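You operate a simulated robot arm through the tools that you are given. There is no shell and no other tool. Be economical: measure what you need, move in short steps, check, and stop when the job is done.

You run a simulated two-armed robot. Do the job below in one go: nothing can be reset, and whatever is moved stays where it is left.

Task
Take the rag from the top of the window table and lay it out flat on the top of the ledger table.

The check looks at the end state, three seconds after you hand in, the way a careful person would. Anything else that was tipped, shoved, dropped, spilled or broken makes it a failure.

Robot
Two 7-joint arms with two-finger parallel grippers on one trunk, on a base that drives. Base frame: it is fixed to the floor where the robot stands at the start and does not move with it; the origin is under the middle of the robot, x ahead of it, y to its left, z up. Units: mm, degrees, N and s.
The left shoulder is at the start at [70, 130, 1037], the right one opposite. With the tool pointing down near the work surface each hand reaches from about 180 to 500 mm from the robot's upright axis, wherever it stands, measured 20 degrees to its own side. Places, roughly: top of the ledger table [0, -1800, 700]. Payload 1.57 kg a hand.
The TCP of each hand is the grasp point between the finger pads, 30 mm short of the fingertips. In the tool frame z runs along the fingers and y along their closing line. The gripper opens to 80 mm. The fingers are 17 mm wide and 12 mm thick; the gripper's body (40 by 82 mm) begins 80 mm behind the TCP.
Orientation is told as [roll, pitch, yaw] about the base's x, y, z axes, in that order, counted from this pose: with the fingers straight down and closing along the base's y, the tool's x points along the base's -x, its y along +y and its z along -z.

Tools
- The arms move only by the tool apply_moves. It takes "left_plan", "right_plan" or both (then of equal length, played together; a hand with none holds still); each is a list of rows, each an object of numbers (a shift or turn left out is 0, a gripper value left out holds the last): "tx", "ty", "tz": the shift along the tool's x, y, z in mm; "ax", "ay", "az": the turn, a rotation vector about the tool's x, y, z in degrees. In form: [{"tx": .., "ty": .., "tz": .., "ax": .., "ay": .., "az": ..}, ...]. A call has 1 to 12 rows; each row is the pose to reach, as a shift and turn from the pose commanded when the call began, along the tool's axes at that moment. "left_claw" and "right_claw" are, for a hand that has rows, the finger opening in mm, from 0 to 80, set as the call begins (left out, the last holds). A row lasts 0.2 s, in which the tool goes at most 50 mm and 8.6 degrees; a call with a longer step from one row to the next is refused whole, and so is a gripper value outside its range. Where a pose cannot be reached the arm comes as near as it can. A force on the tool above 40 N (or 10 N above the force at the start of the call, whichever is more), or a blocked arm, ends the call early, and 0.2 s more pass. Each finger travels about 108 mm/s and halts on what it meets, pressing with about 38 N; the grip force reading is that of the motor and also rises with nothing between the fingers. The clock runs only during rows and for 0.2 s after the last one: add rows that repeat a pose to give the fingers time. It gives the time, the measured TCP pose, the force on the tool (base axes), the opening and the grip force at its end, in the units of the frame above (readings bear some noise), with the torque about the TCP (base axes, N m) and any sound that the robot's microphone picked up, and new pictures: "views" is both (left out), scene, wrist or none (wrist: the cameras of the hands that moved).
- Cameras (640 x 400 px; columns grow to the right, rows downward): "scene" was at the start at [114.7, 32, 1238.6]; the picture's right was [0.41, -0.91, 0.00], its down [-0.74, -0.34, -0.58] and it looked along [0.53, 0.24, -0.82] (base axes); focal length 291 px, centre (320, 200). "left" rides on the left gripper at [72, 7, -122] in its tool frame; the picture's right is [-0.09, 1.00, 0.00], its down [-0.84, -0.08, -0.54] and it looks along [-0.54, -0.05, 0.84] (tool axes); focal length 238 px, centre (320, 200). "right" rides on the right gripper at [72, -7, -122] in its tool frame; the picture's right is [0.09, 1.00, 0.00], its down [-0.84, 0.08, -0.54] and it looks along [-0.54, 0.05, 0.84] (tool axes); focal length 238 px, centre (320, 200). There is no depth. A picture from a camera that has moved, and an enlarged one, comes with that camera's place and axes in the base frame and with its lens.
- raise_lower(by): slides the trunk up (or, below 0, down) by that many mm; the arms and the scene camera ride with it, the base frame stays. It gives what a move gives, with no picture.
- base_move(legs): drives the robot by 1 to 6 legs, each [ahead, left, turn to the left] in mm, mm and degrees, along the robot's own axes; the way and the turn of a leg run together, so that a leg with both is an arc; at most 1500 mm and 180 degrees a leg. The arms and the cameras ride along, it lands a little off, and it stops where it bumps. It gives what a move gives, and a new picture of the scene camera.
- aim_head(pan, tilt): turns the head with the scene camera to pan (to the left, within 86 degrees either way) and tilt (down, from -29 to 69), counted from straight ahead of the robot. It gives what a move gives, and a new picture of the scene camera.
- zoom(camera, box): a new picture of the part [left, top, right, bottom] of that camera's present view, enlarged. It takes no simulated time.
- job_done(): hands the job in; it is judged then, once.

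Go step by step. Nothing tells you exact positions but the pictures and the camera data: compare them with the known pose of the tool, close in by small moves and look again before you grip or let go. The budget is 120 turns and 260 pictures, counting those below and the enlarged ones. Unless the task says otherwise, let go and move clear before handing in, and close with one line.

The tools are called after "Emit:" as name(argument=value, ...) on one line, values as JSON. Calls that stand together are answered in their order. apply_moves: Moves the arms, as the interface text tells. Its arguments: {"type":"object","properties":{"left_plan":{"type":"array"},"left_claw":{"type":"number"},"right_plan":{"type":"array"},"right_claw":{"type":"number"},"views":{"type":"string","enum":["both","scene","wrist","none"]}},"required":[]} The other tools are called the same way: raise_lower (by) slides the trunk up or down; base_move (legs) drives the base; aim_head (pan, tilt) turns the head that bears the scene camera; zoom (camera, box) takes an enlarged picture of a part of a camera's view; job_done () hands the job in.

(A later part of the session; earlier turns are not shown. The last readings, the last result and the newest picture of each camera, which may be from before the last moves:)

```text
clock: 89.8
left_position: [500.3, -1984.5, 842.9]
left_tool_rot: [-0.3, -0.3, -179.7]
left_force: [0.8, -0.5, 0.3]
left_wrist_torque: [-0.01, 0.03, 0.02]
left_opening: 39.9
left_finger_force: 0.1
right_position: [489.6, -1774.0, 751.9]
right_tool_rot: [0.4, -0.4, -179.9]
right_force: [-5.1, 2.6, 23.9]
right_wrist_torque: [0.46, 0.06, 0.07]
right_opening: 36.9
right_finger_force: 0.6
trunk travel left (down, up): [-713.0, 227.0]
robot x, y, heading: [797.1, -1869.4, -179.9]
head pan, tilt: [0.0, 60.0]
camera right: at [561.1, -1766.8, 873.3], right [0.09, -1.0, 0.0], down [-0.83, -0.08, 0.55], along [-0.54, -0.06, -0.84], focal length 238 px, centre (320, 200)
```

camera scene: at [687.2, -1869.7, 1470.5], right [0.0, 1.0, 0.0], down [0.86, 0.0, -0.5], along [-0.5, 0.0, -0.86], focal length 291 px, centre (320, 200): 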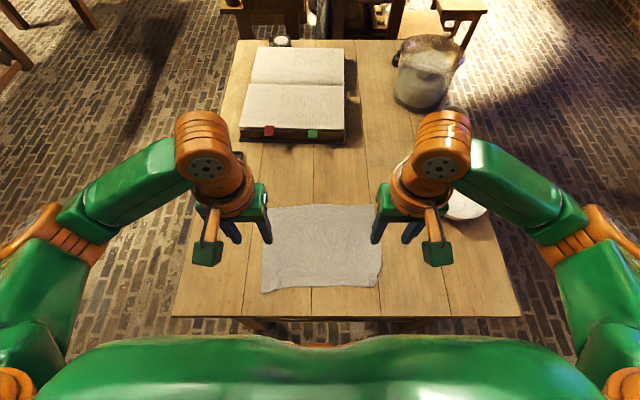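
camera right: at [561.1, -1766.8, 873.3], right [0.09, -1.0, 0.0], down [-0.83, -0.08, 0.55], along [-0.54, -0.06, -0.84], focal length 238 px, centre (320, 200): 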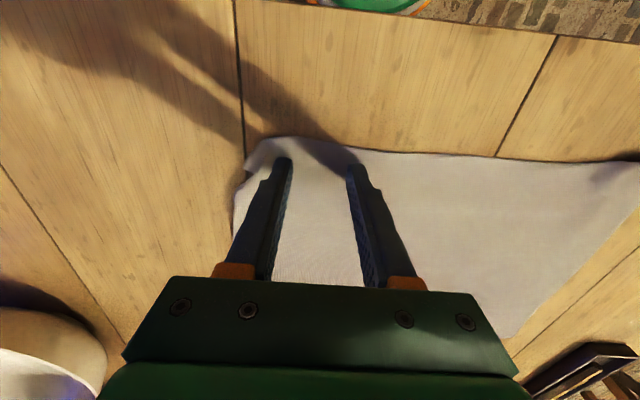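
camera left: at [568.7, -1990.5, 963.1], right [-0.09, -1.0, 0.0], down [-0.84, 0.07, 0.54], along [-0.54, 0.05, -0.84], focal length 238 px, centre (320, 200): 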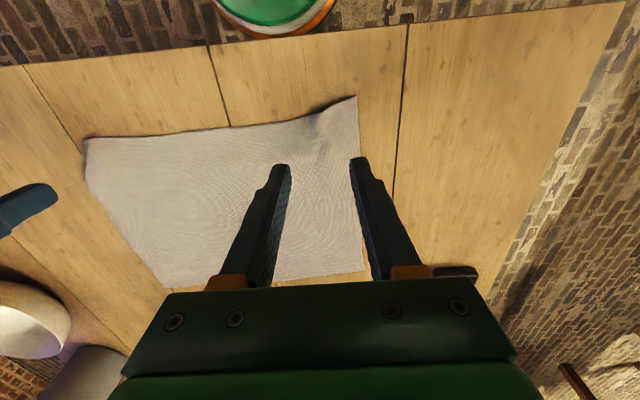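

In contact; close and lift 70 mm, drifting slightly outward.

Emit:
apply_moves(right_plan=[{"tz": 0}, {"tz": 0}, {"tz": 0}, {"tz": 0}, {"tz": -20}, {"tz": -45}, {"tz": -70}, {"tz": -70}], right_claw=0, views="both")

Emit:
zoom(camera="right", box=[200, 80, 440, 230])

```text
clock: 91.6
left_position: [498.9, -1983.3, 840.8]
left_tool_rot: [-0.3, -0.2, -179.8]
left_force: [0.3, 0.6, 0.1]
left_wrist_torque: [0.0, -0.02, 0.0]
left_opening: 39.8
left_finger_force: 0.1
right_position: [489.0, -1773.1, 819.8]
right_tool_rot: [0.3, 0.0, -179.9]
right_force: [-0.8, -0.4, -0.3]
right_wrist_torque: [-0.03, 0.05, 0.0]
right_opening: 2.8
right_finger_force: 23.8
trunk travel left (down, up): [-713.0, 227.0]
robot x, y, heading: [800.6, -1871.3, -180.1]
head pan, tilt: [0.0, 60.0]
camera scene: at [682.8, -1869.7, 1270.1], right [0.0, 1.0, 0.0], down [0.87, 0.0, -0.5], along [-0.5, 0.0, -0.87], focal length 291 px, centre (320, 200)
camera right: at [560.6, -1765.8, 942.8], right [0.09, -1.0, 0.01], down [-0.84, -0.08, 0.54], along [-0.54, -0.06, -0.84], focal length 238 px, centre (320, 200)
```

scene: 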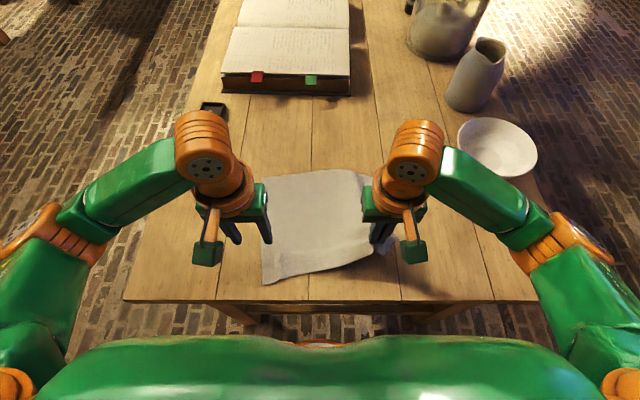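
right: 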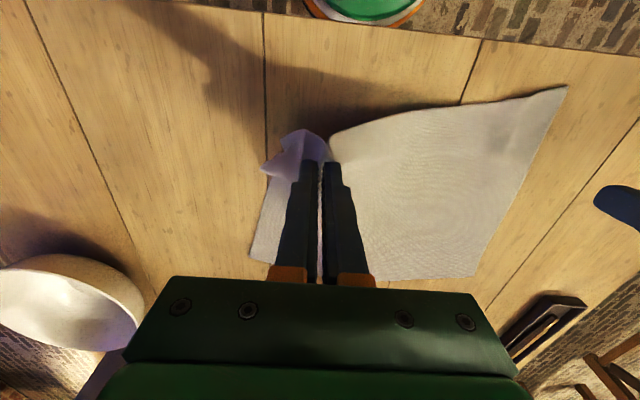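

```text
2.67 times, centred on (320, 155) of right
camera zoom: at [560.6, -1765.8, 942.8], right [0.09, -1.0, 0.01], down [-0.84, -0.08, 0.54], along [-0.54, -0.06, -0.84], focal length 636 px, centre (320, 320)
```

zoom: 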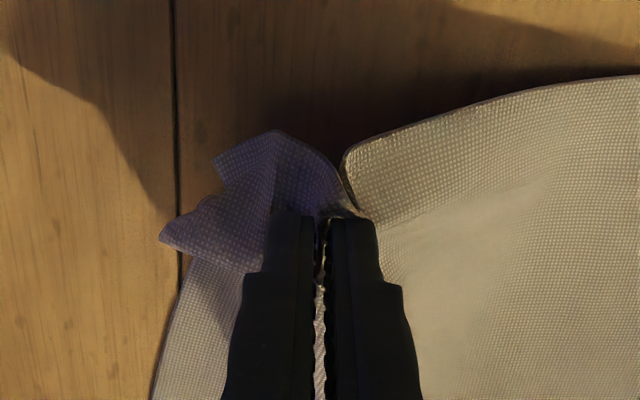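

The corner now hangs free with a small crease. I lower it, finishing with an inward-forward motion so the corner trails flat on the table.

Emit:
apply_moves(right_plan=[{"tx": 8, "ty": -14, "tz": 5}, {"tx": 8, "ty": -14, "tz": 20}, {"tx": 6, "ty": -8, "tz": 32}, {"tx": 3, "ty": -2, "tz": 42}, {"tx": 0, "ty": 4, "tz": 50}, {"tx": -4, "ty": 10, "tz": 58}, {"tx": -8, "ty": 16, "tz": 66}, {"tx": -8, "ty": 16, "tz": 66}], views="both")

Emit:
zoom(camera="right", box=[200, 80, 440, 230])

```text
clock: 93.4
left_position: [499.8, -1984.1, 840.9]
left_tool_rot: [-0.3, -0.2, -179.7]
left_force: [-0.6, 0.0, 0.5]
left_wrist_torque: [-0.03, 0.0, -0.01]
left_opening: 39.9
left_finger_force: 0.0
right_position: [480.2, -1790.2, 755.3]
right_tool_rot: [0.3, -0.1, -180.0]
right_force: [-1.1, 1.0, 2.2]
right_wrist_torque: [0.08, -0.02, -0.01]
right_opening: 2.8
right_finger_force: 24.0
trunk travel left (down, up): [-713.0, 227.0]
robot x, y, heading: [803.5, -1870.1, -180.0]
head pan, tilt: [0.0, 60.0]
camera scene: at [683.3, -1869.6, 1270.2], right [0.0, 1.0, 0.0], down [0.87, 0.0, -0.5], along [-0.5, 0.0, -0.87], focal length 291 px, centre (320, 200)
camera right: at [552.2, -1782.0, 877.0], right [0.09, -1.0, 0.01], down [-0.84, -0.08, 0.54], along [-0.54, -0.06, -0.84], focal length 238 px, centre (320, 200)
```

scene: 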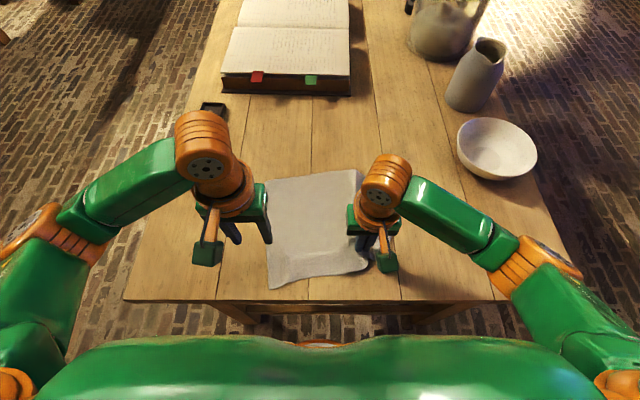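
right: 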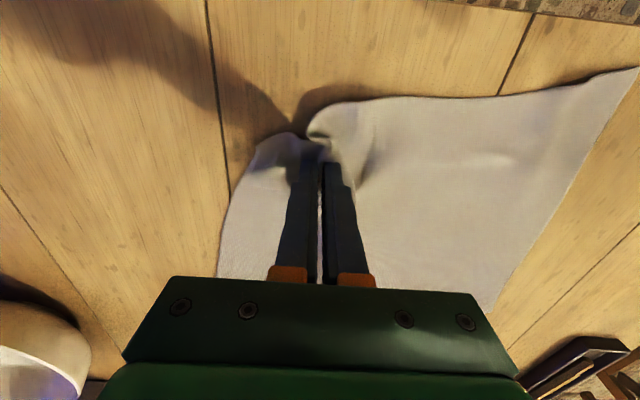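

```text
2.67 times, centred on (320, 155) of right
camera zoom: at [552.2, -1782.0, 877.0], right [0.09, -1.0, 0.01], down [-0.84, -0.08, 0.54], along [-0.54, -0.06, -0.84], focal length 636 px, centre (320, 320)
```

zoom: 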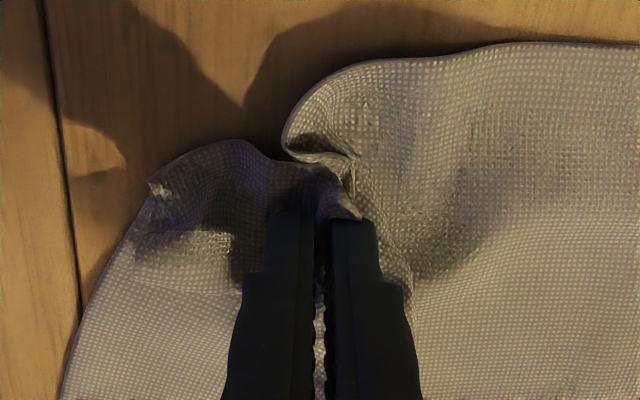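

Slack gathered and the corner tucked again. I lift a bit, pull back outward to take out slack, and look at the corner in the air.

Emit:
apply_moves(right_plan=[{"tz": -20}, {"tz": -50}, {"tx": 15, "ty": -15, "tz": -60}, {"tx": 30, "ty": -35, "tz": -60}, {"tx": 30, "ty": -35, "tz": -60}], views="scene")

Emit:
zoom(camera="right", box=[200, 80, 440, 230])

Emit:
zoom(camera="scene", box=[240, 150, 430, 300])

```text
clock: 94.6
left_position: [499.2, -1984.0, 840.9]
left_tool_rot: [-0.3, -0.1, -179.8]
left_force: [-0.1, -0.3, -0.1]
left_wrist_torque: [-0.02, 0.0, 0.0]
left_opening: 40.0
left_finger_force: 0.1
right_position: [510.0, -1754.7, 813.9]
right_tool_rot: [0.3, -0.2, -179.9]
right_force: [0.7, 1.0, -0.4]
right_wrist_torque: [0.03, -0.01, 0.0]
right_opening: 2.9
right_finger_force: 23.9
trunk travel left (down, up): [-713.0, 227.0]
robot x, y, heading: [800.7, -1870.1, -179.9]
head pan, tilt: [0.0, 60.0]
camera scene: at [682.4, -1870.3, 1270.1], right [0.0, 1.0, 0.0], down [0.87, 0.0, -0.5], along [-0.5, 0.0, -0.87], focal length 291 px, centre (320, 200)
```

scene: 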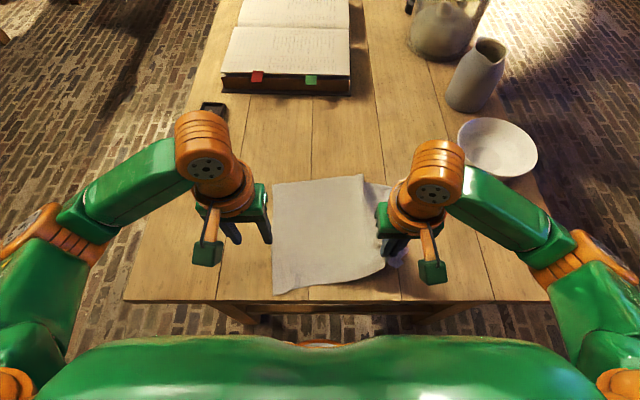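

```text
2.67 times, centred on (320, 155) of right
camera zoom: at [581.8, -1747.0, 936.5], right [0.09, -1.0, 0.0], down [-0.84, -0.08, 0.54], along [-0.54, -0.05, -0.84], focal length 636 px, centre (320, 320)
```

zoom: 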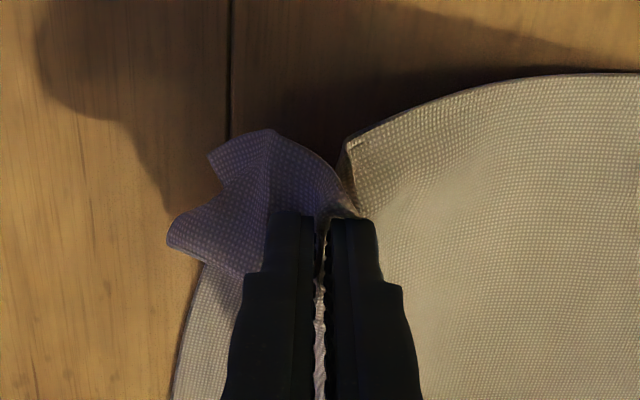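

```text
2.67 times, centred on (335, 225) of scene
camera zoom: at [682.4, -1870.3, 1270.1], right [0.0, 1.0, 0.0], down [0.87, 0.0, -0.5], along [-0.5, 0.0, -0.87], focal length 776 px, centre (280, 133)
```

zoom: 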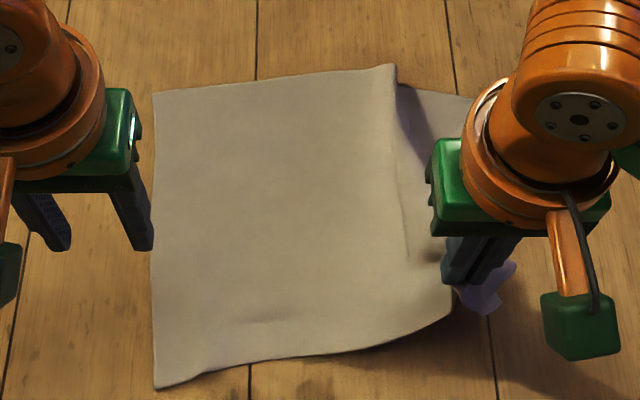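

The cloth slides easily and has shifted toward the table's near edge, so a clean redo is better: grip the near-left corner with the left hand too, then lift and re-lay with both. First the left hand goes over its corner.

Emit:
apply_moves(left_plan=[{"tx": 20, "ty": -30}, {"tx": 42, "ty": -59}, {"tx": 42, "ty": -59, "tz": 40}, {"tx": 42, "ty": -59, "tz": 40}], left_claw=30, views="both")

```text
clock: 95.6
left_position: [541.1, -1924.3, 800.5]
left_tool_rot: [-0.3, -0.2, -179.9]
left_force: [1.3, -0.9, -0.2]
left_wrist_torque: [0.01, -0.02, 0.0]
left_opening: 29.8
left_finger_force: 0.1
right_position: [511.0, -1753.6, 813.4]
right_tool_rot: [0.3, -0.1, -179.9]
right_force: [-0.1, -0.2, -0.2]
right_wrist_torque: [-0.02, 0.02, 0.04]
right_opening: 3.0
right_finger_force: 24.5
trunk travel left (down, up): [-713.0, 227.0]
robot x, y, heading: [800.3, -1871.6, -179.7]
head pan, tilt: [0.0, 60.0]
camera scene: at [682.8, -1869.4, 1270.1], right [0.0, 1.0, 0.0], down [0.87, 0.0, -0.5], along [-0.5, 0.0, -0.87], focal length 291 px, centre (320, 200)
camera left: at [612.0, -1930.1, 923.5], right [-0.09, -1.0, 0.0], down [-0.84, 0.07, 0.54], along [-0.54, 0.05, -0.84], focal length 238 px, centre (320, 200)
```

scene: 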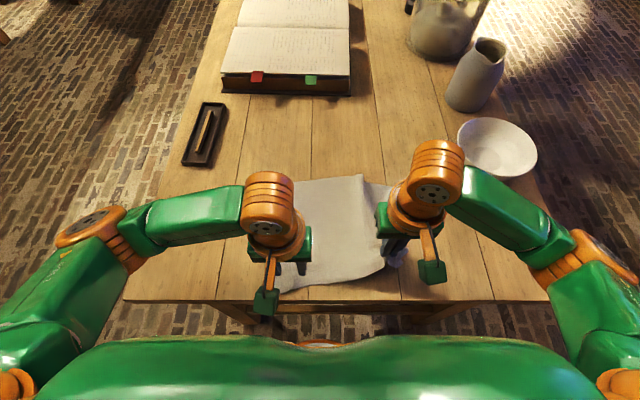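
left: 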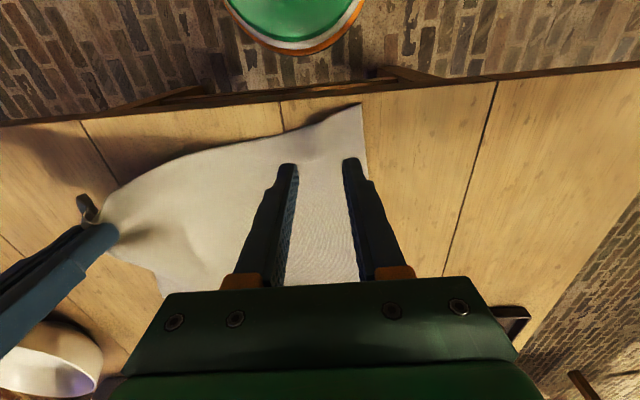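

Descend onto the cloth at the near-left corner and pinch.

Emit:
apply_moves(left_plan=[{"tx": 5, "tz": 30}, {"tx": 5, "tz": 42}, {"tx": 5, "tz": 47}, {"tx": 5, "tz": 50}, {"tx": 5, "tz": 50}], views="wrist")

Emit:
apply_moves(left_plan=[{"tz": 0}, {"tz": 0}, {"tz": 0}, {"tz": 0}, {"tz": -20}, {"tz": -45}, {"tz": -62}, {"tz": -62}], left_claw=0, views="both")

```text
clock: 96.8
left_position: [545.3, -1922.5, 751.8]
left_tool_rot: [-0.4, -0.3, -179.7]
left_force: [-1.3, -0.3, 10.4]
left_wrist_torque: [-0.15, -0.01, -0.04]
left_opening: 29.9
left_finger_force: 0.0
right_position: [511.4, -1754.1, 813.6]
right_tool_rot: [0.2, -0.1, -179.9]
right_force: [-0.1, -0.6, -0.2]
right_wrist_torque: [0.03, 0.02, 0.0]
right_opening: 2.6
right_finger_force: 24.0
trunk travel left (down, up): [-713.0, 227.0]
robot x, y, heading: [801.8, -1872.4, -180.1]
head pan, tilt: [0.0, 60.0]
camera left: at [617.5, -1930.6, 873.3], right [-0.09, -1.0, -0.01], down [-0.83, 0.07, 0.55], along [-0.54, 0.05, -0.84], focal length 238 px, centre (320, 200)
```

left: 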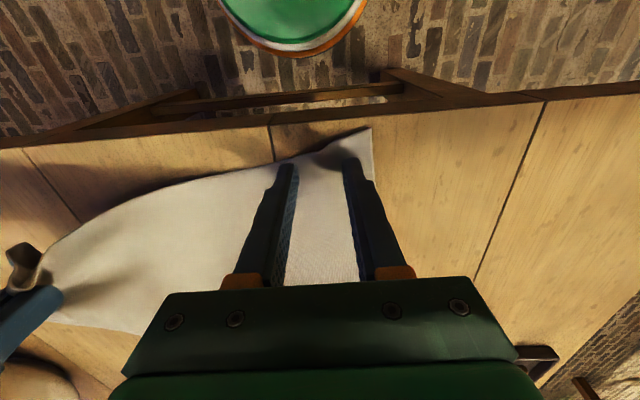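

```text
clock: 98.6
left_position: [545.3, -1924.5, 813.1]
left_tool_rot: [-0.3, -0.1, -179.7]
left_force: [-0.5, 0.2, 0.3]
left_wrist_torque: [-0.02, 0.02, -0.01]
left_opening: 2.7
left_finger_force: 23.6
right_position: [510.7, -1754.9, 814.8]
right_tool_rot: [0.4, -0.1, -179.9]
right_force: [0.4, 0.1, 0.9]
right_wrist_torque: [-0.01, -0.02, 0.01]
right_opening: 2.9
right_finger_force: 24.2
trunk travel left (down, up): [-713.0, 227.0]
robot x, y, heading: [803.3, -1871.8, -179.8]
head pan, tilt: [0.0, 60.0]
camera scene: at [682.8, -1869.7, 1270.1], right [0.0, 1.0, 0.0], down [0.87, 0.0, -0.5], along [-0.5, 0.0, -0.87], focal length 291 px, centre (320, 200)
camera left: at [617.8, -1931.2, 935.4], right [-0.09, -1.0, 0.0], down [-0.84, 0.07, 0.54], along [-0.54, 0.05, -0.84], focal length 238 px, centre (320, 200)
```

scene: 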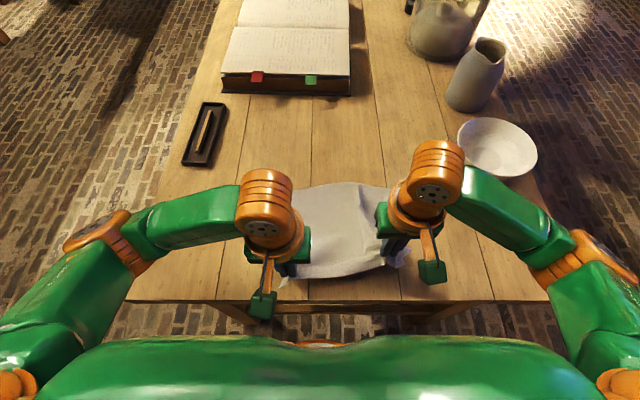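
left: 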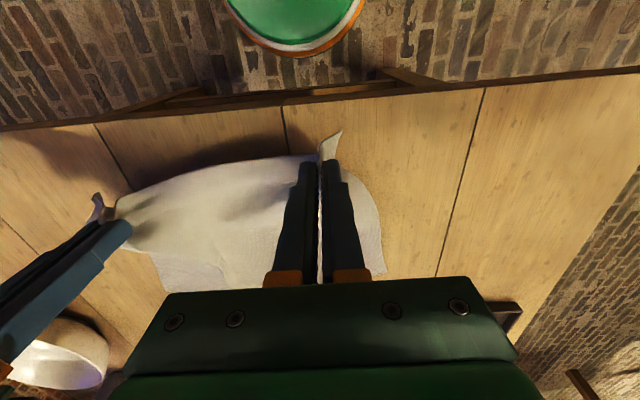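

Both corners are gripped. I align the hands, lift the rag clear again and move it forward with tilted fingers for a second pull-back stroke.

Emit:
apply_moves(left_plan=[{"tx": -17, "ty": 16, "tz": -10}, {"tx": -34, "ty": 32, "tz": -25}, {"tx": -34, "ty": 32, "tz": -60}, {"tx": -34, "ty": 32, "tz": -95}, {"tx": -34, "ty": 32, "tz": -125}, {"tx": -34, "ty": 32, "tz": -125}], right_plan=[{"ty": 14, "tz": -10}, {"ty": 28, "tz": -25}, {"ty": 28, "tz": -60}, {"ty": 28, "tz": -95}, {"ty": 28, "tz": -125}, {"ty": 28, "tz": -125}], views="none")

Emit:
raise_lower(by=60)

Emit:
zoom(camera="scene", box=[160, 100, 480, 300])

Emit:
zoom(camera="right", box=[160, 60, 480, 260])

```text
clock: 100.0
left_position: [513.1, -1955.7, 938.6]
left_tool_rot: [-0.3, -0.1, -179.7]
left_force: [-0.5, 0.6, -0.2]
left_wrist_torque: [-0.01, 0.0, -0.02]
left_opening: 2.5
left_finger_force: 24.3
right_position: [509.7, -1781.8, 939.3]
right_tool_rot: [0.3, 0.0, -179.8]
right_force: [-0.1, -0.1, -0.2]
right_wrist_torque: [-0.03, 0.0, 0.01]
right_opening: 2.9
right_finger_force: 24.2
trunk travel left (down, up): [-713.0, 227.0]
robot x, y, heading: [799.6, -1873.1, -180.0]
head pan, tilt: [0.0, 60.0]
```

```text
clock: 101.0
left_position: [513.0, -1955.9, 996.8]
left_tool_rot: [-0.3, -0.2, -179.7]
left_force: [-0.3, -0.5, -0.6]
left_wrist_torque: [0.02, -0.04, -0.01]
left_opening: 2.5
left_finger_force: 23.8
right_position: [509.0, -1781.8, 999.6]
right_tool_rot: [0.3, 0.0, -179.9]
right_force: [0.3, -0.2, 0.4]
right_wrist_torque: [0.01, -0.06, -0.01]
right_opening: 2.8
right_finger_force: 24.6
trunk travel left (down, up): [-773.0, 167.0]
robot x, y, heading: [798.7, -1871.5, -179.9]
head pan, tilt: [0.0, 60.0]
```

```text
2.00 times, centred on (320, 200) of scene
camera zoom: at [682.6, -1869.7, 1330.1], right [0.0, 1.0, 0.0], down [0.87, 0.0, -0.5], along [-0.5, 0.0, -0.87], focal length 582 px, centre (320, 200)
```

zoom: 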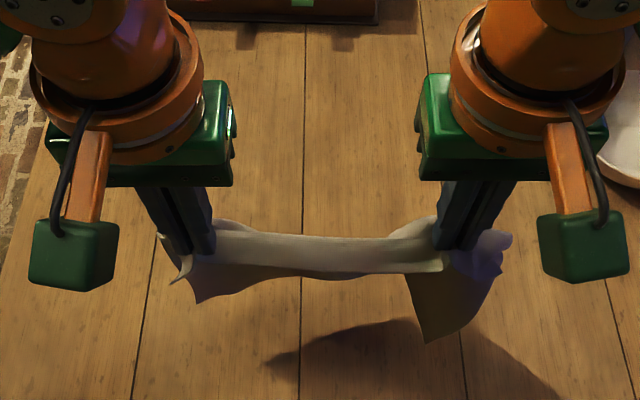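

```text
2.00 times, centred on (320, 160) of right
camera zoom: at [581.3, -1774.5, 1121.9], right [0.09, -1.0, 0.01], down [-0.84, -0.08, 0.54], along [-0.54, -0.06, -0.84], focal length 477 px, centre (320, 280)
```

zoom: 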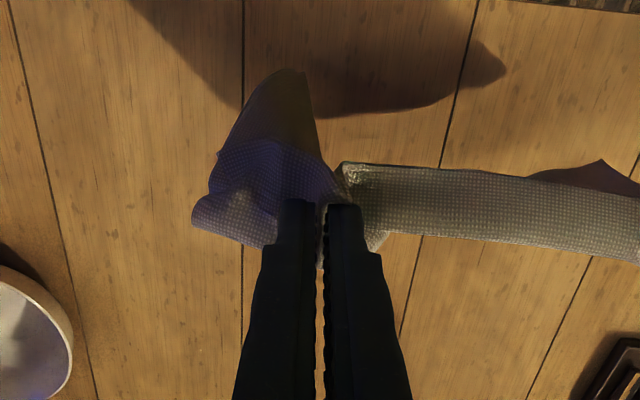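

The rag hangs slacker than before; I widen the hands gently until the edge is taut.

Emit:
apply_moves(left_plan=[{"ty": 3}, {"ty": 6}, {"ty": 6}], right_plan=[{"ty": -3}, {"ty": -6}, {"ty": -6}], views="none")

```text
clock: 101.8
left_position: [513.1, -1962.6, 996.7]
left_tool_rot: [-0.2, -0.1, -179.7]
left_force: [0.1, 1.8, 1.6]
left_wrist_torque: [0.06, -0.01, -0.04]
left_opening: 2.3
left_finger_force: 23.5
right_position: [509.9, -1774.3, 999.1]
right_tool_rot: [0.2, 0.0, -180.0]
right_force: [0.2, -2.0, -0.1]
right_wrist_torque: [-0.08, 0.02, -0.03]
right_opening: 3.1
right_finger_force: 24.3
trunk travel left (down, up): [-773.0, 167.0]
robot x, y, heading: [798.5, -1872.2, -179.8]
head pan, tilt: [0.0, 60.0]
```

Emit:
apply_moves(left_plan=[{"tx": -24, "ty": 2, "ay": -3.5}, {"tx": -48, "ty": 2, "ay": -7}, {"tx": -72, "ty": 2, "ay": -10.5}, {"tx": -96, "ty": 2, "ay": -14}, {"tx": -120, "ty": 2, "ay": -17.5}, {"tx": -144, "ty": 2, "ay": -21}, {"tx": -168, "ty": 2, "ay": -24.5}, {"tx": -192, "ty": 2, "ay": -28}, {"tx": -216, "ty": 2, "ay": -31.5}, {"tx": -240, "ty": 2, "ay": -35}, {"tx": -240, "ty": 2, "ay": -35}], right_plan=[{"tx": -24, "ty": -2, "ay": -3.5}, {"tx": -48, "ty": -2, "ay": -7}, {"tx": -72, "ty": -2, "ay": -10.5}, {"tx": -96, "ty": -2, "ay": -14}, {"tx": -120, "ty": -2, "ay": -17.5}, {"tx": -144, "ty": -2, "ay": -21}, {"tx": -168, "ty": -2, "ay": -24.5}, {"tx": -192, "ty": -2, "ay": -28}, {"tx": -216, "ty": -2, "ay": -31.5}, {"tx": -237, "ty": -2, "ay": -35}, {"tx": -237, "ty": -2, "ay": -35}], views="none")

Emit:
raise_lower(by=-58)

Emit:
aim_head(pan=0, tilt=58)

```text
clock: 104.2
left_position: [273.0, -1964.3, 998.5]
left_tool_rot: [-0.4, -35.2, -179.4]
left_force: [-0.2, 6.0, -0.5]
left_wrist_torque: [0.1, -0.06, -0.1]
left_opening: 2.4
left_finger_force: 23.2
right_position: [272.6, -1774.5, 999.8]
right_tool_rot: [0.4, -35.1, 179.8]
right_force: [-0.1, -5.3, 0.7]
right_wrist_torque: [-0.13, 0.02, 0.09]
right_opening: 2.8
right_finger_force: 24.2
trunk travel left (down, up): [-773.0, 167.0]
robot x, y, heading: [804.5, -1874.0, -179.7]
head pan, tilt: [0.0, 60.0]
```

```text
clock: 105.1
left_position: [274.1, -1964.3, 940.8]
left_tool_rot: [-0.4, -35.2, -179.5]
left_force: [0.0, 5.3, 0.5]
left_wrist_torque: [0.1, -0.01, -0.16]
left_opening: 2.6
left_finger_force: 23.6
right_position: [273.8, -1774.2, 942.3]
right_tool_rot: [0.4, -35.2, 179.9]
right_force: [-1.4, -5.4, 0.5]
right_wrist_torque: [-0.11, 0.0, 0.1]
right_opening: 3.0
right_finger_force: 24.6
trunk travel left (down, up): [-715.0, 225.0]
robot x, y, heading: [802.4, -1871.0, -179.7]
head pan, tilt: [0.0, 60.0]
```

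```text
clock: 105.8
left_position: [271.7, -1965.6, 940.9]
left_tool_rot: [-0.3, -35.2, -179.6]
left_force: [0.3, 5.1, 0.1]
left_wrist_torque: [0.14, 0.03, -0.13]
left_opening: 2.5
left_finger_force: 23.9
right_position: [272.7, -1775.2, 942.1]
right_tool_rot: [0.4, -35.1, 180.0]
right_force: [-1.3, -5.6, -0.1]
right_wrist_torque: [-0.14, 0.02, 0.13]
right_opening: 3.1
right_finger_force: 24.5
trunk travel left (down, up): [-715.0, 225.0]
robot x, y, heading: [801.8, -1871.4, -179.9]
head pan, tilt: [0.0, 58.0]
camera scene: at [680.4, -1869.8, 1274.5], right [0.0, 1.0, 0.0], down [0.85, 0.0, -0.53], along [-0.53, 0.0, -0.85], focal length 291 px, centre (320, 200)
```

scene: 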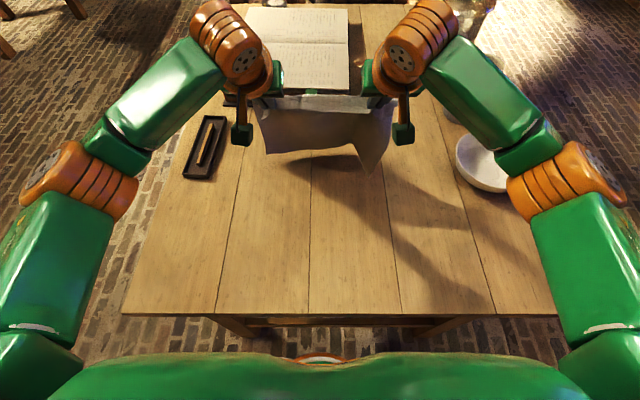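

Repeat the pull-back-and-lower stroke.

Emit:
apply_moves(left_plan=[{"tx": 13.4, "tz": 5.2}, {"tx": 32.9, "tz": 8.7}, {"tx": 55.7, "tz": 9.8}, {"tx": 81.3, "tz": 11.4}, {"tx": 107.4, "tz": 13.9}, {"tx": 133.6, "tz": 16.3}, {"tx": 159.7, "tz": 18.7}, {"tx": 188.1, "tz": 20.9}, {"tx": 216.4, "tz": 23}, {"tx": 244.8, "tz": 25.1}, {"tx": 270, "tz": 24.5}, {"tx": 291, "tz": 22}], right_plan=[{"tx": 13.4, "tz": 5.2}, {"tx": 32.9, "tz": 8.7}, {"tx": 55.7, "tz": 9.8}, {"tx": 81.3, "tz": 11.4}, {"tx": 107.4, "tz": 13.9}, {"tx": 133.6, "tz": 16.3}, {"tx": 159.7, "tz": 18.7}, {"tx": 188.1, "tz": 20.9}, {"tx": 216.4, "tz": 23}, {"tx": 244.8, "tz": 25.1}, {"tx": 270, "tz": 24.5}, {"tx": 291, "tz": 22}])

Emit:
zoom(camera="scene", box=[200, 100, 440, 300])

```text
clock: 108.4
left_position: [499.4, -1961.5, 755.7]
left_tool_rot: [-0.3, -35.3, -179.5]
left_force: [0.4, 1.3, 0.0]
left_wrist_torque: [-0.02, -0.02, -0.01]
left_opening: 2.4
left_finger_force: 23.9
right_position: [500.7, -1775.3, 757.3]
right_tool_rot: [0.4, -35.1, 179.9]
right_force: [0.3, -1.4, 0.5]
right_wrist_torque: [-0.03, 0.01, 0.03]
right_opening: 2.8
right_finger_force: 24.4
trunk travel left (down, up): [-715.0, 225.0]
robot x, y, heading: [799.4, -1872.5, -179.8]
head pan, tilt: [0.0, 58.0]
camera scene: at [682.1, -1869.7, 1274.7], right [0.0, 1.0, 0.0], down [0.85, 0.0, -0.53], along [-0.53, 0.0, -0.85], focal length 291 px, centre (320, 200)
camera right: at [628.7, -1768.3, 816.1], right [0.08, -1.0, -0.05], down [-0.37, -0.07, 0.93], along [-0.92, -0.05, -0.38], focal length 238 px, centre (320, 200)
camera left: at [627.5, -1968.2, 812.9], right [-0.07, -1.0, 0.05], down [-0.37, 0.07, 0.93], along [-0.93, 0.05, -0.37], focal length 238 px, centre (320, 200)
```

scene: 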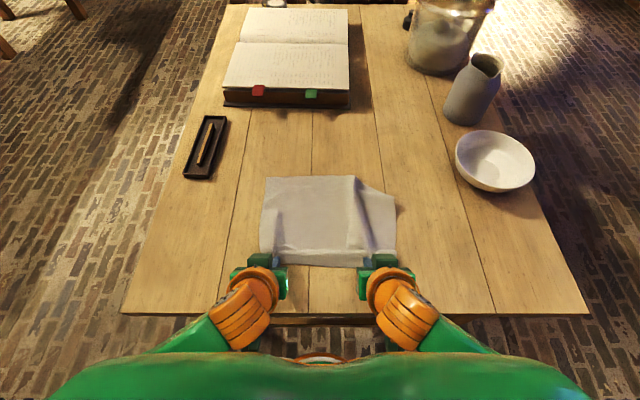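
right: 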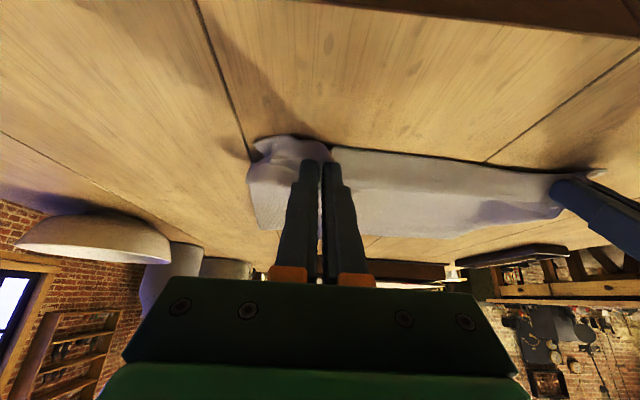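
left: 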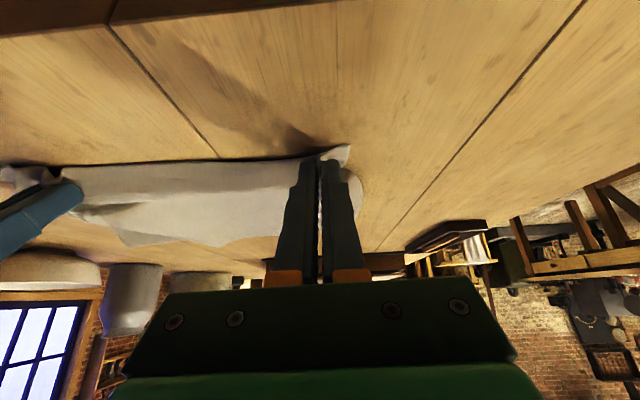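

```text
2.00 times, centred on (320, 200) of scene
camera zoom: at [682.1, -1869.7, 1274.7], right [0.0, 1.0, 0.0], down [0.85, 0.0, -0.53], along [-0.53, 0.0, -0.85], focal length 582 px, centre (320, 200)
```

zoom: 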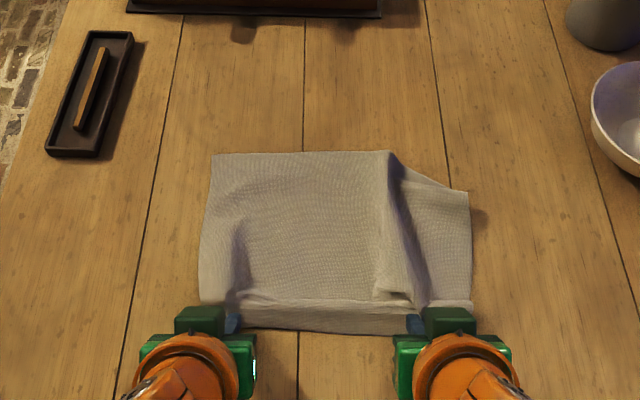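

A step fold runs from the right grip. I bring the fingers upright and open them wide in contact, to spread the folds outward.

Emit:
apply_moves(left_plan=[{"tx": -2, "tz": 1, "ay": 7}, {"tx": -5, "tz": 4, "ay": 14}, {"tx": -8, "tz": 7, "ay": 21}, {"tx": -10, "tz": 10, "ay": 28}, {"tx": -12.4, "tz": 13, "ay": 35}, {"tx": -12.4, "tz": 13, "ay": 35}], right_plan=[{"tx": -2, "tz": 1, "ay": 7}, {"tx": -5, "tz": 4, "ay": 14}, {"tx": -8, "tz": 8, "ay": 21}, {"tx": -10, "tz": 11, "ay": 28}, {"tx": -12.4, "tz": 15, "ay": 35}, {"tx": -12.4, "tz": 15, "ay": 35}], views="none")

Emit:
apply_moves(left_plan=[{"tx": 5}, {"tx": 10, "tz": 1}, {"tx": 10, "tz": 1}], right_plan=[{"tx": 5, "ty": -5}, {"tx": 10, "ty": -10}, {"tx": 10, "ty": -10}], views="none")

Emit:
apply_moves(left_plan=[{"tz": 0}, {"tz": 0}, {"tz": 0}, {"tz": 0}], right_plan=[{"tz": 0}, {"tz": 0}, {"tz": 0}, {"tz": 0}], left_claw=40, right_claw=60, views="both")

```text
clock: 109.8
left_position: [481.3, -1962.1, 752.0]
left_tool_rot: [-0.3, -0.1, -179.7]
left_force: [0.2, 2.7, 4.4]
left_wrist_torque: [0.07, 0.0, 0.0]
left_opening: 2.5
left_finger_force: 24.1
right_position: [480.3, -1774.6, 750.6]
right_tool_rot: [0.4, 0.0, -179.9]
right_force: [0.0, -1.3, 4.5]
right_wrist_torque: [-0.07, 0.02, -0.02]
right_opening: 2.7
right_finger_force: 23.8
trunk travel left (down, up): [-715.0, 225.0]
robot x, y, heading: [800.2, -1868.8, -179.9]
head pan, tilt: [0.0, 58.0]
```

```text
clock: 110.6
left_position: [492.0, -1961.1, 751.2]
left_tool_rot: [-0.6, -0.4, -179.9]
left_force: [-3.9, 18.2, 21.2]
left_wrist_torque: [0.45, 0.1, -0.09]
left_opening: 2.7
left_finger_force: 24.2
right_position: [491.1, -1764.2, 753.3]
right_tool_rot: [0.5, -0.2, -179.9]
right_force: [-1.7, -17.3, -1.2]
right_wrist_torque: [-0.53, 0.01, -0.04]
right_opening: 3.8
right_finger_force: 24.7
trunk travel left (down, up): [-715.0, 225.0]
robot x, y, heading: [801.1, -1873.6, -179.9]
head pan, tilt: [0.0, 58.0]
```

```text
clock: 111.6
left_position: [493.6, -1961.8, 751.6]
left_tool_rot: [-0.3, -0.4, -179.8]
left_force: [0.6, -0.1, 23.9]
left_wrist_torque: [-0.44, -0.08, 0.0]
left_opening: 35.7
left_finger_force: 0.1
right_position: [492.9, -1763.2, 754.5]
right_tool_rot: [0.4, -0.3, -179.9]
right_force: [0.0, 1.2, -0.2]
right_wrist_torque: [0.01, 0.0, 0.01]
right_opening: 60.0
right_finger_force: 0.1
trunk travel left (down, up): [-715.0, 225.0]
robot x, y, heading: [805.4, -1868.5, -179.8]
head pan, tilt: [0.0, 58.0]
camera scene: at [684.8, -1868.3, 1275.0], right [0.0, 1.0, 0.0], down [0.85, 0.0, -0.53], along [-0.53, 0.0, -0.85], focal length 291 px, centre (320, 200)
camera right: at [563.9, -1756.1, 875.3], right [0.09, -1.0, 0.01], down [-0.83, -0.07, 0.55], along [-0.54, -0.06, -0.84], focal length 238 px, centre (320, 200)
camera left: at [564.8, -1968.4, 873.2], right [-0.09, -1.0, 0.0], down [-0.83, 0.07, 0.55], along [-0.55, 0.05, -0.84], focal length 238 px, centre (320, 200)
```

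scene: 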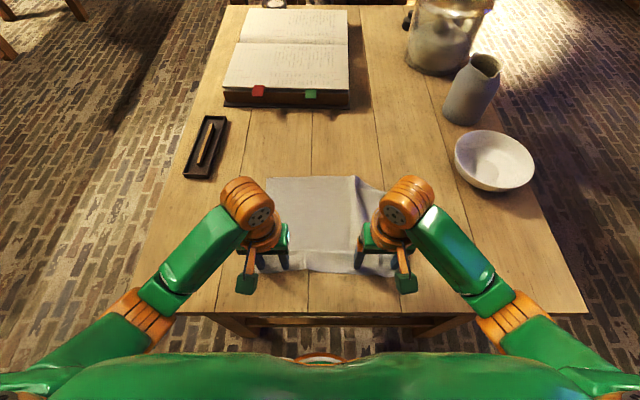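
right: 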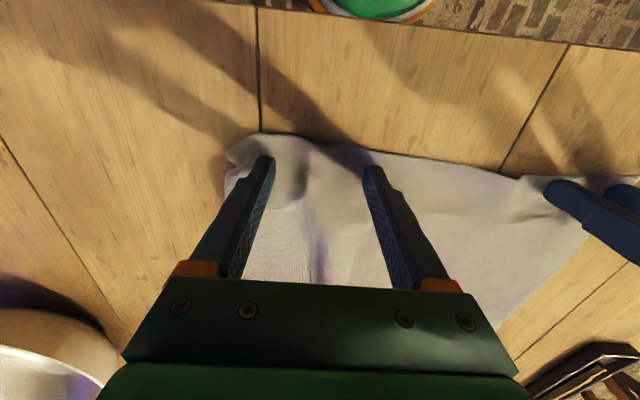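
left: 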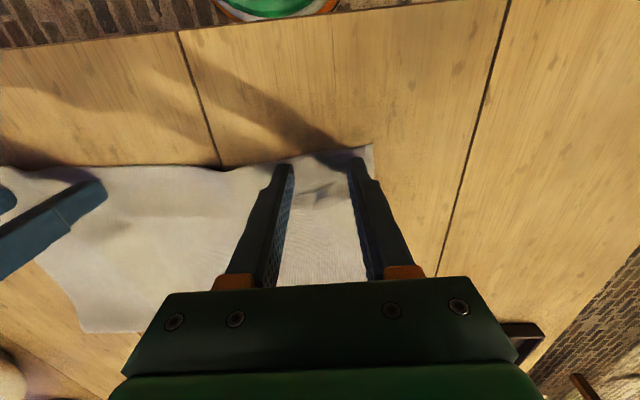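

Left hand pins the cloth. I lift the right hand aside to see the right half.

Emit:
apply_moves(right_plan=[{"tz": -20}, {"tz": -60}, {"tz": -90, "ty": -40}, {"tz": -90, "ty": -80}, {"tz": -90, "ty": -110}, {"tz": -90, "ty": -110}], views="scene")

Emit:
zoom(camera="scene", box=[240, 150, 430, 300])

Emit:
zoom(camera="right", box=[200, 0, 640, 275])

```text
clock: 113.0
left_position: [492.9, -1961.4, 751.1]
left_tool_rot: [-0.2, -0.4, -179.8]
left_force: [1.5, 0.9, 21.5]
left_wrist_torque: [-0.38, -0.14, 0.03]
left_opening: 36.3
left_finger_force: 0.0
right_position: [492.6, -1652.8, 842.6]
right_tool_rot: [0.4, -0.3, -179.9]
right_force: [0.4, 0.2, -0.1]
right_wrist_torque: [0.0, -0.02, 0.0]
right_opening: 59.7
right_finger_force: 0.0
trunk travel left (down, up): [-715.0, 225.0]
robot x, y, heading: [800.7, -1869.8, -180.0]
head pan, tilt: [0.0, 58.0]
camera scene: at [684.8, -1868.1, 1275.0], right [0.0, 1.0, 0.0], down [0.85, 0.0, -0.53], along [-0.53, 0.0, -0.85], focal length 291 px, centre (320, 200)
```

scene: 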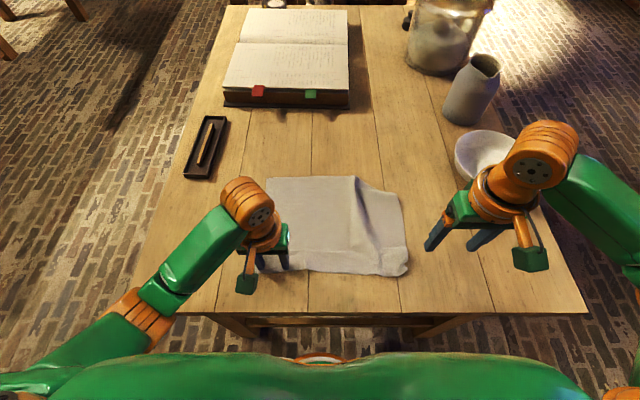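

```text
2.67 times, centred on (335, 225) of scene
camera zoom: at [684.8, -1868.1, 1275.0], right [0.0, 1.0, 0.0], down [0.85, 0.0, -0.53], along [-0.53, 0.0, -0.85], focal length 776 px, centre (280, 133)
```

zoom: 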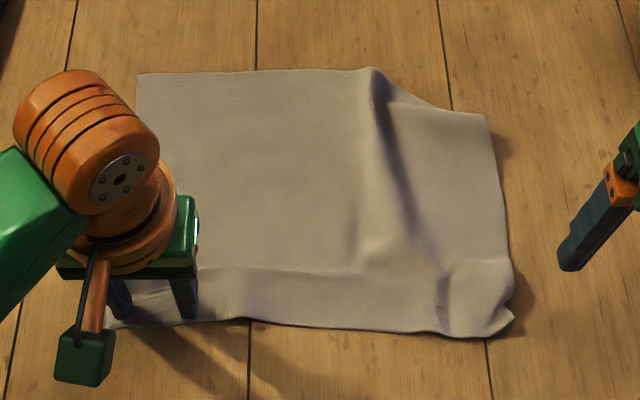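

```text
1.45 times, centred on (420, 138) of right
camera zoom: at [564.2, -1645.3, 965.2], right [0.09, -1.0, 0.01], down [-0.83, -0.07, 0.55], along [-0.54, -0.06, -0.84], focal length 347 px, centre (174, 291)
```

zoom: 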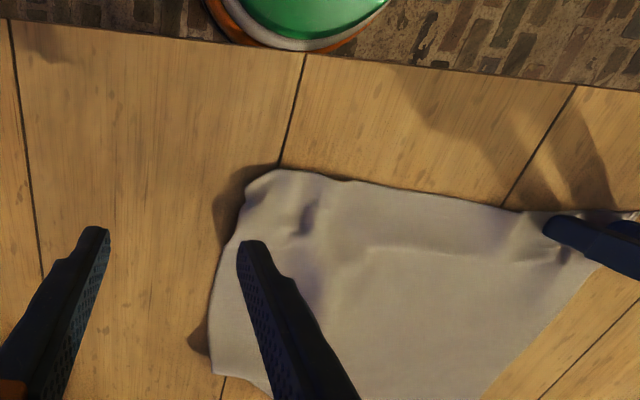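

The right side is sheared: its far corner needs to move ~45 mm away from me. With the left hand pinning, I'll press a closed fingertip near that far-right corner and drag the cloth forward.

Emit:
apply_moves(right_plan=[{"tx": -34, "ty": 16, "ay": -6}, {"tx": -68, "ty": 32, "ay": -12}, {"tx": -102, "ty": 48, "ay": -18}, {"tx": -135, "ty": 65, "ay": -25}, {"tx": -135, "ty": 65, "tz": 40, "ay": -25}, {"tx": -135, "ty": 65, "tz": 75, "ay": -25}, {"tx": -135, "ty": 65, "tz": 75, "ay": -25}], right_claw=0, views="both")

```text
clock: 114.6
left_position: [492.0, -1960.7, 751.7]
left_tool_rot: [-0.2, -0.4, -179.6]
left_force: [2.0, 1.9, 20.9]
left_wrist_torque: [-0.36, -0.13, 0.03]
left_opening: 36.1
left_finger_force: 0.0
right_position: [356.1, -1719.1, 768.0]
right_tool_rot: [0.4, -25.3, 179.9]
right_force: [0.1, 0.0, 1.0]
right_wrist_torque: [0.0, 0.01, -0.05]
right_opening: 0.0
right_finger_force: 21.3
trunk travel left (down, up): [-715.0, 225.0]
robot x, y, heading: [801.8, -1868.9, -179.6]
head pan, tilt: [0.0, 58.0]
camera scene: at [684.8, -1868.0, 1274.9], right [0.0, 1.0, 0.0], down [0.85, 0.0, -0.53], along [-0.53, 0.0, -0.85], focal length 291 px, centre (320, 200)
camera right: at [472.8, -1711.9, 848.5], right [0.09, -1.0, -0.03], down [-0.52, -0.07, 0.85], along [-0.85, -0.06, -0.53], focal length 238 px, centre (320, 200)
```

scene: 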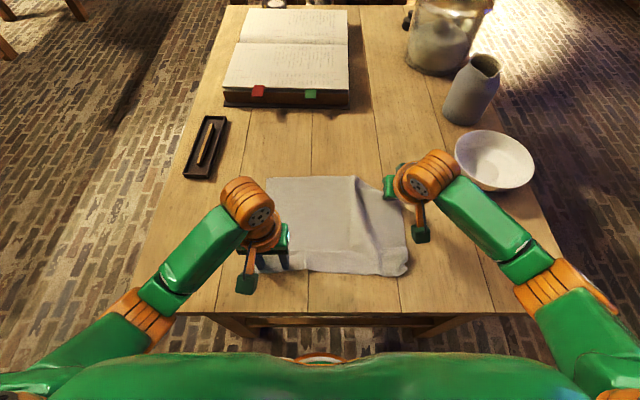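
right: 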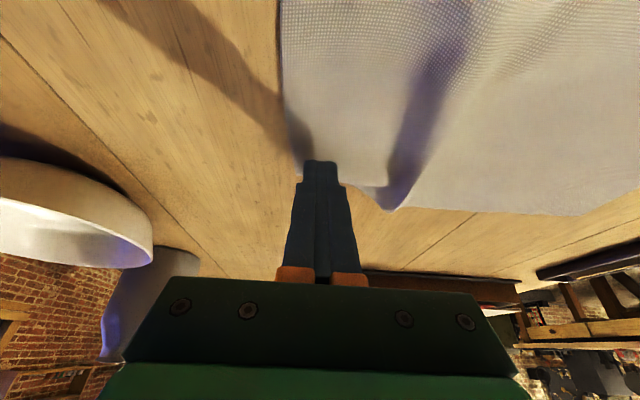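

The fingertip is slightly past the corner; I bring it back onto the cloth ~25 mm inside and touch down.

Emit:
apply_moves(right_plan=[{"tx": 22.7, "ty": 10, "tz": -10.6}, {"tx": 28.6, "ty": 10, "tz": 2.1}, {"tx": 30.3, "ty": 10, "tz": 5.7}, {"tx": 30.3, "ty": 10, "tz": 5.7}], views="wrist")

```text
clock: 115.6
left_position: [493.5, -1961.7, 752.6]
left_tool_rot: [-0.2, -0.3, -179.8]
left_force: [-1.6, 1.9, 7.9]
left_wrist_torque: [-0.1, -0.04, -0.03]
left_opening: 36.9
left_finger_force: 0.1
right_position: [381.2, -1729.6, 751.2]
right_tool_rot: [0.3, -25.6, 179.9]
right_force: [-0.2, 3.8, 18.3]
right_wrist_torque: [0.15, 0.09, -0.04]
right_opening: 0.4
right_finger_force: 21.2
trunk travel left (down, up): [-715.0, 225.0]
robot x, y, heading: [805.1, -1871.9, -179.9]
head pan, tilt: [0.0, 58.0]
camera right: at [497.8, -1722.1, 831.2], right [0.08, -1.0, -0.03], down [-0.52, -0.07, 0.85], along [-0.85, -0.05, -0.53], focal length 238 px, centre (320, 200)
```

right: 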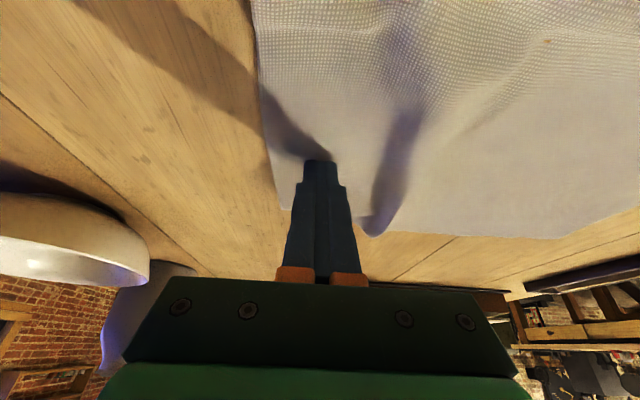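

In firm contact. Drag forward 45 mm and outward 12 mm.

Emit:
apply_moves(right_plan=[{"tx": -10, "ty": -4, "tz": 4.8}, {"tx": -20, "ty": -8, "tz": 9.5}, {"tx": -30, "ty": -12, "tz": 14.2}, {"tx": -40.8, "ty": -14, "tz": 19.2}, {"tx": -40.8, "ty": -14, "tz": 19.2}], views="both")

Emit:
zoom(camera="scene", box=[240, 150, 430, 300])

```text
clock: 116.8
left_position: [492.7, -1964.2, 750.9]
left_tool_rot: [-0.4, -0.4, -179.7]
left_force: [0.8, -0.4, 5.2]
left_wrist_torque: [-0.07, -0.05, 0.02]
left_opening: 39.3
left_finger_force: 0.2
right_position: [337.5, -1717.4, 751.9]
right_tool_rot: [0.3, -25.4, 180.0]
right_force: [4.4, -0.7, 14.9]
right_wrist_torque: [-0.04, -0.05, 0.0]
right_opening: 0.0
right_finger_force: 21.3
trunk travel left (down, up): [-715.0, 225.0]
robot x, y, heading: [799.8, -1869.2, -180.0]
head pan, tilt: [0.0, 58.0]
camera scene: at [686.9, -1871.0, 1275.1], right [0.0, 1.0, 0.0], down [0.85, 0.0, -0.53], along [-0.53, 0.0, -0.85], focal length 291 px, centre (320, 200)
camera right: at [454.4, -1709.9, 831.6], right [0.09, -1.0, -0.03], down [-0.52, -0.07, 0.85], along [-0.85, -0.05, -0.53], focal length 238 px, centre (320, 200)
```

scene: 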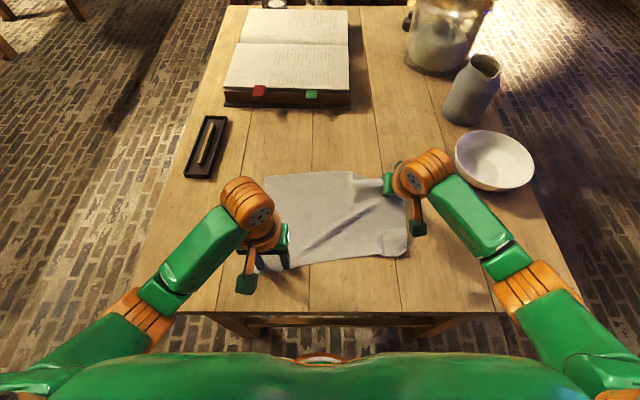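
right: 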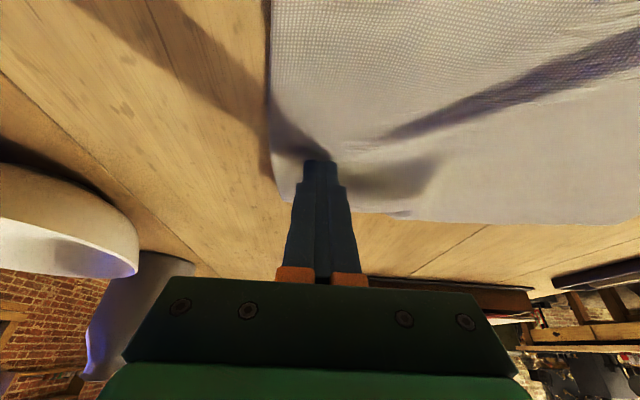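

```text
2.67 times, centred on (335, 225) of scene
camera zoom: at [686.9, -1871.0, 1275.1], right [0.0, 1.0, 0.0], down [0.85, 0.0, -0.53], along [-0.53, 0.0, -0.85], focal length 776 px, centre (280, 133)
```

zoom: 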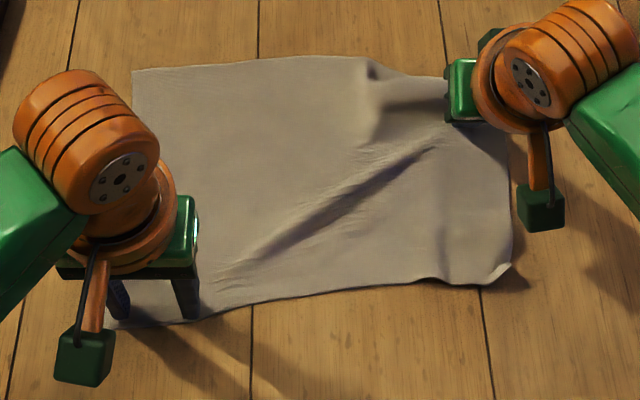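

Dragging works well. I lift the right hand and look closely at the near-right corner and what remains.

Emit:
apply_moves(right_plan=[{"tx": -15, "tz": -33}, {"tx": -25, "ty": -30, "tz": -60}, {"tx": 20, "ty": -60, "tz": -80}, {"tx": 60, "ty": -90, "tz": -90}, {"tx": 60, "ty": -90, "tz": -90}], views="none")

Emit:
zoom(camera="scene", box=[240, 150, 430, 300])

Emit:
zoom(camera="scene", box=[350, 210, 430, 270])

```text
refused: row 3 steps farther than a row can; nothing moved
```

```text
2.67 times, centred on (335, 225) of scene
camera zoom: at [686.9, -1871.0, 1275.1], right [0.0, 1.0, 0.0], down [0.85, 0.0, -0.53], along [-0.53, 0.0, -0.85], focal length 776 px, centre (280, 133)
```

zoom: 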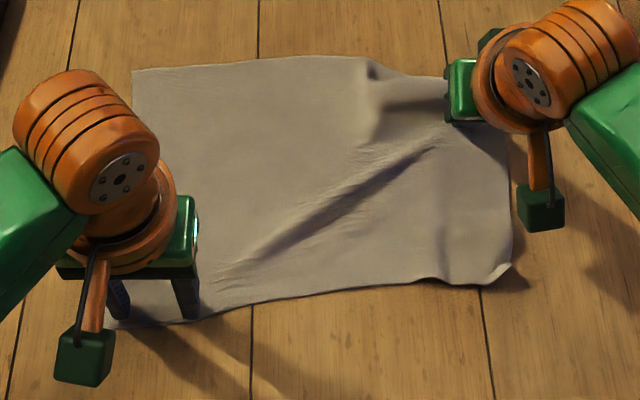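

```text
6.67 times, centred on (390, 240) of scene
camera zoom: at [686.9, -1871.0, 1275.1], right [0.0, 1.0, 0.0], down [0.85, 0.0, -0.53], along [-0.53, 0.0, -0.85], focal length 1940 px, centre (-147, -67)
```

zoom: 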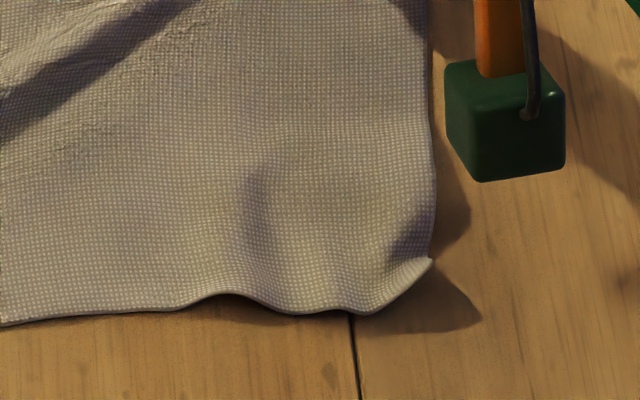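

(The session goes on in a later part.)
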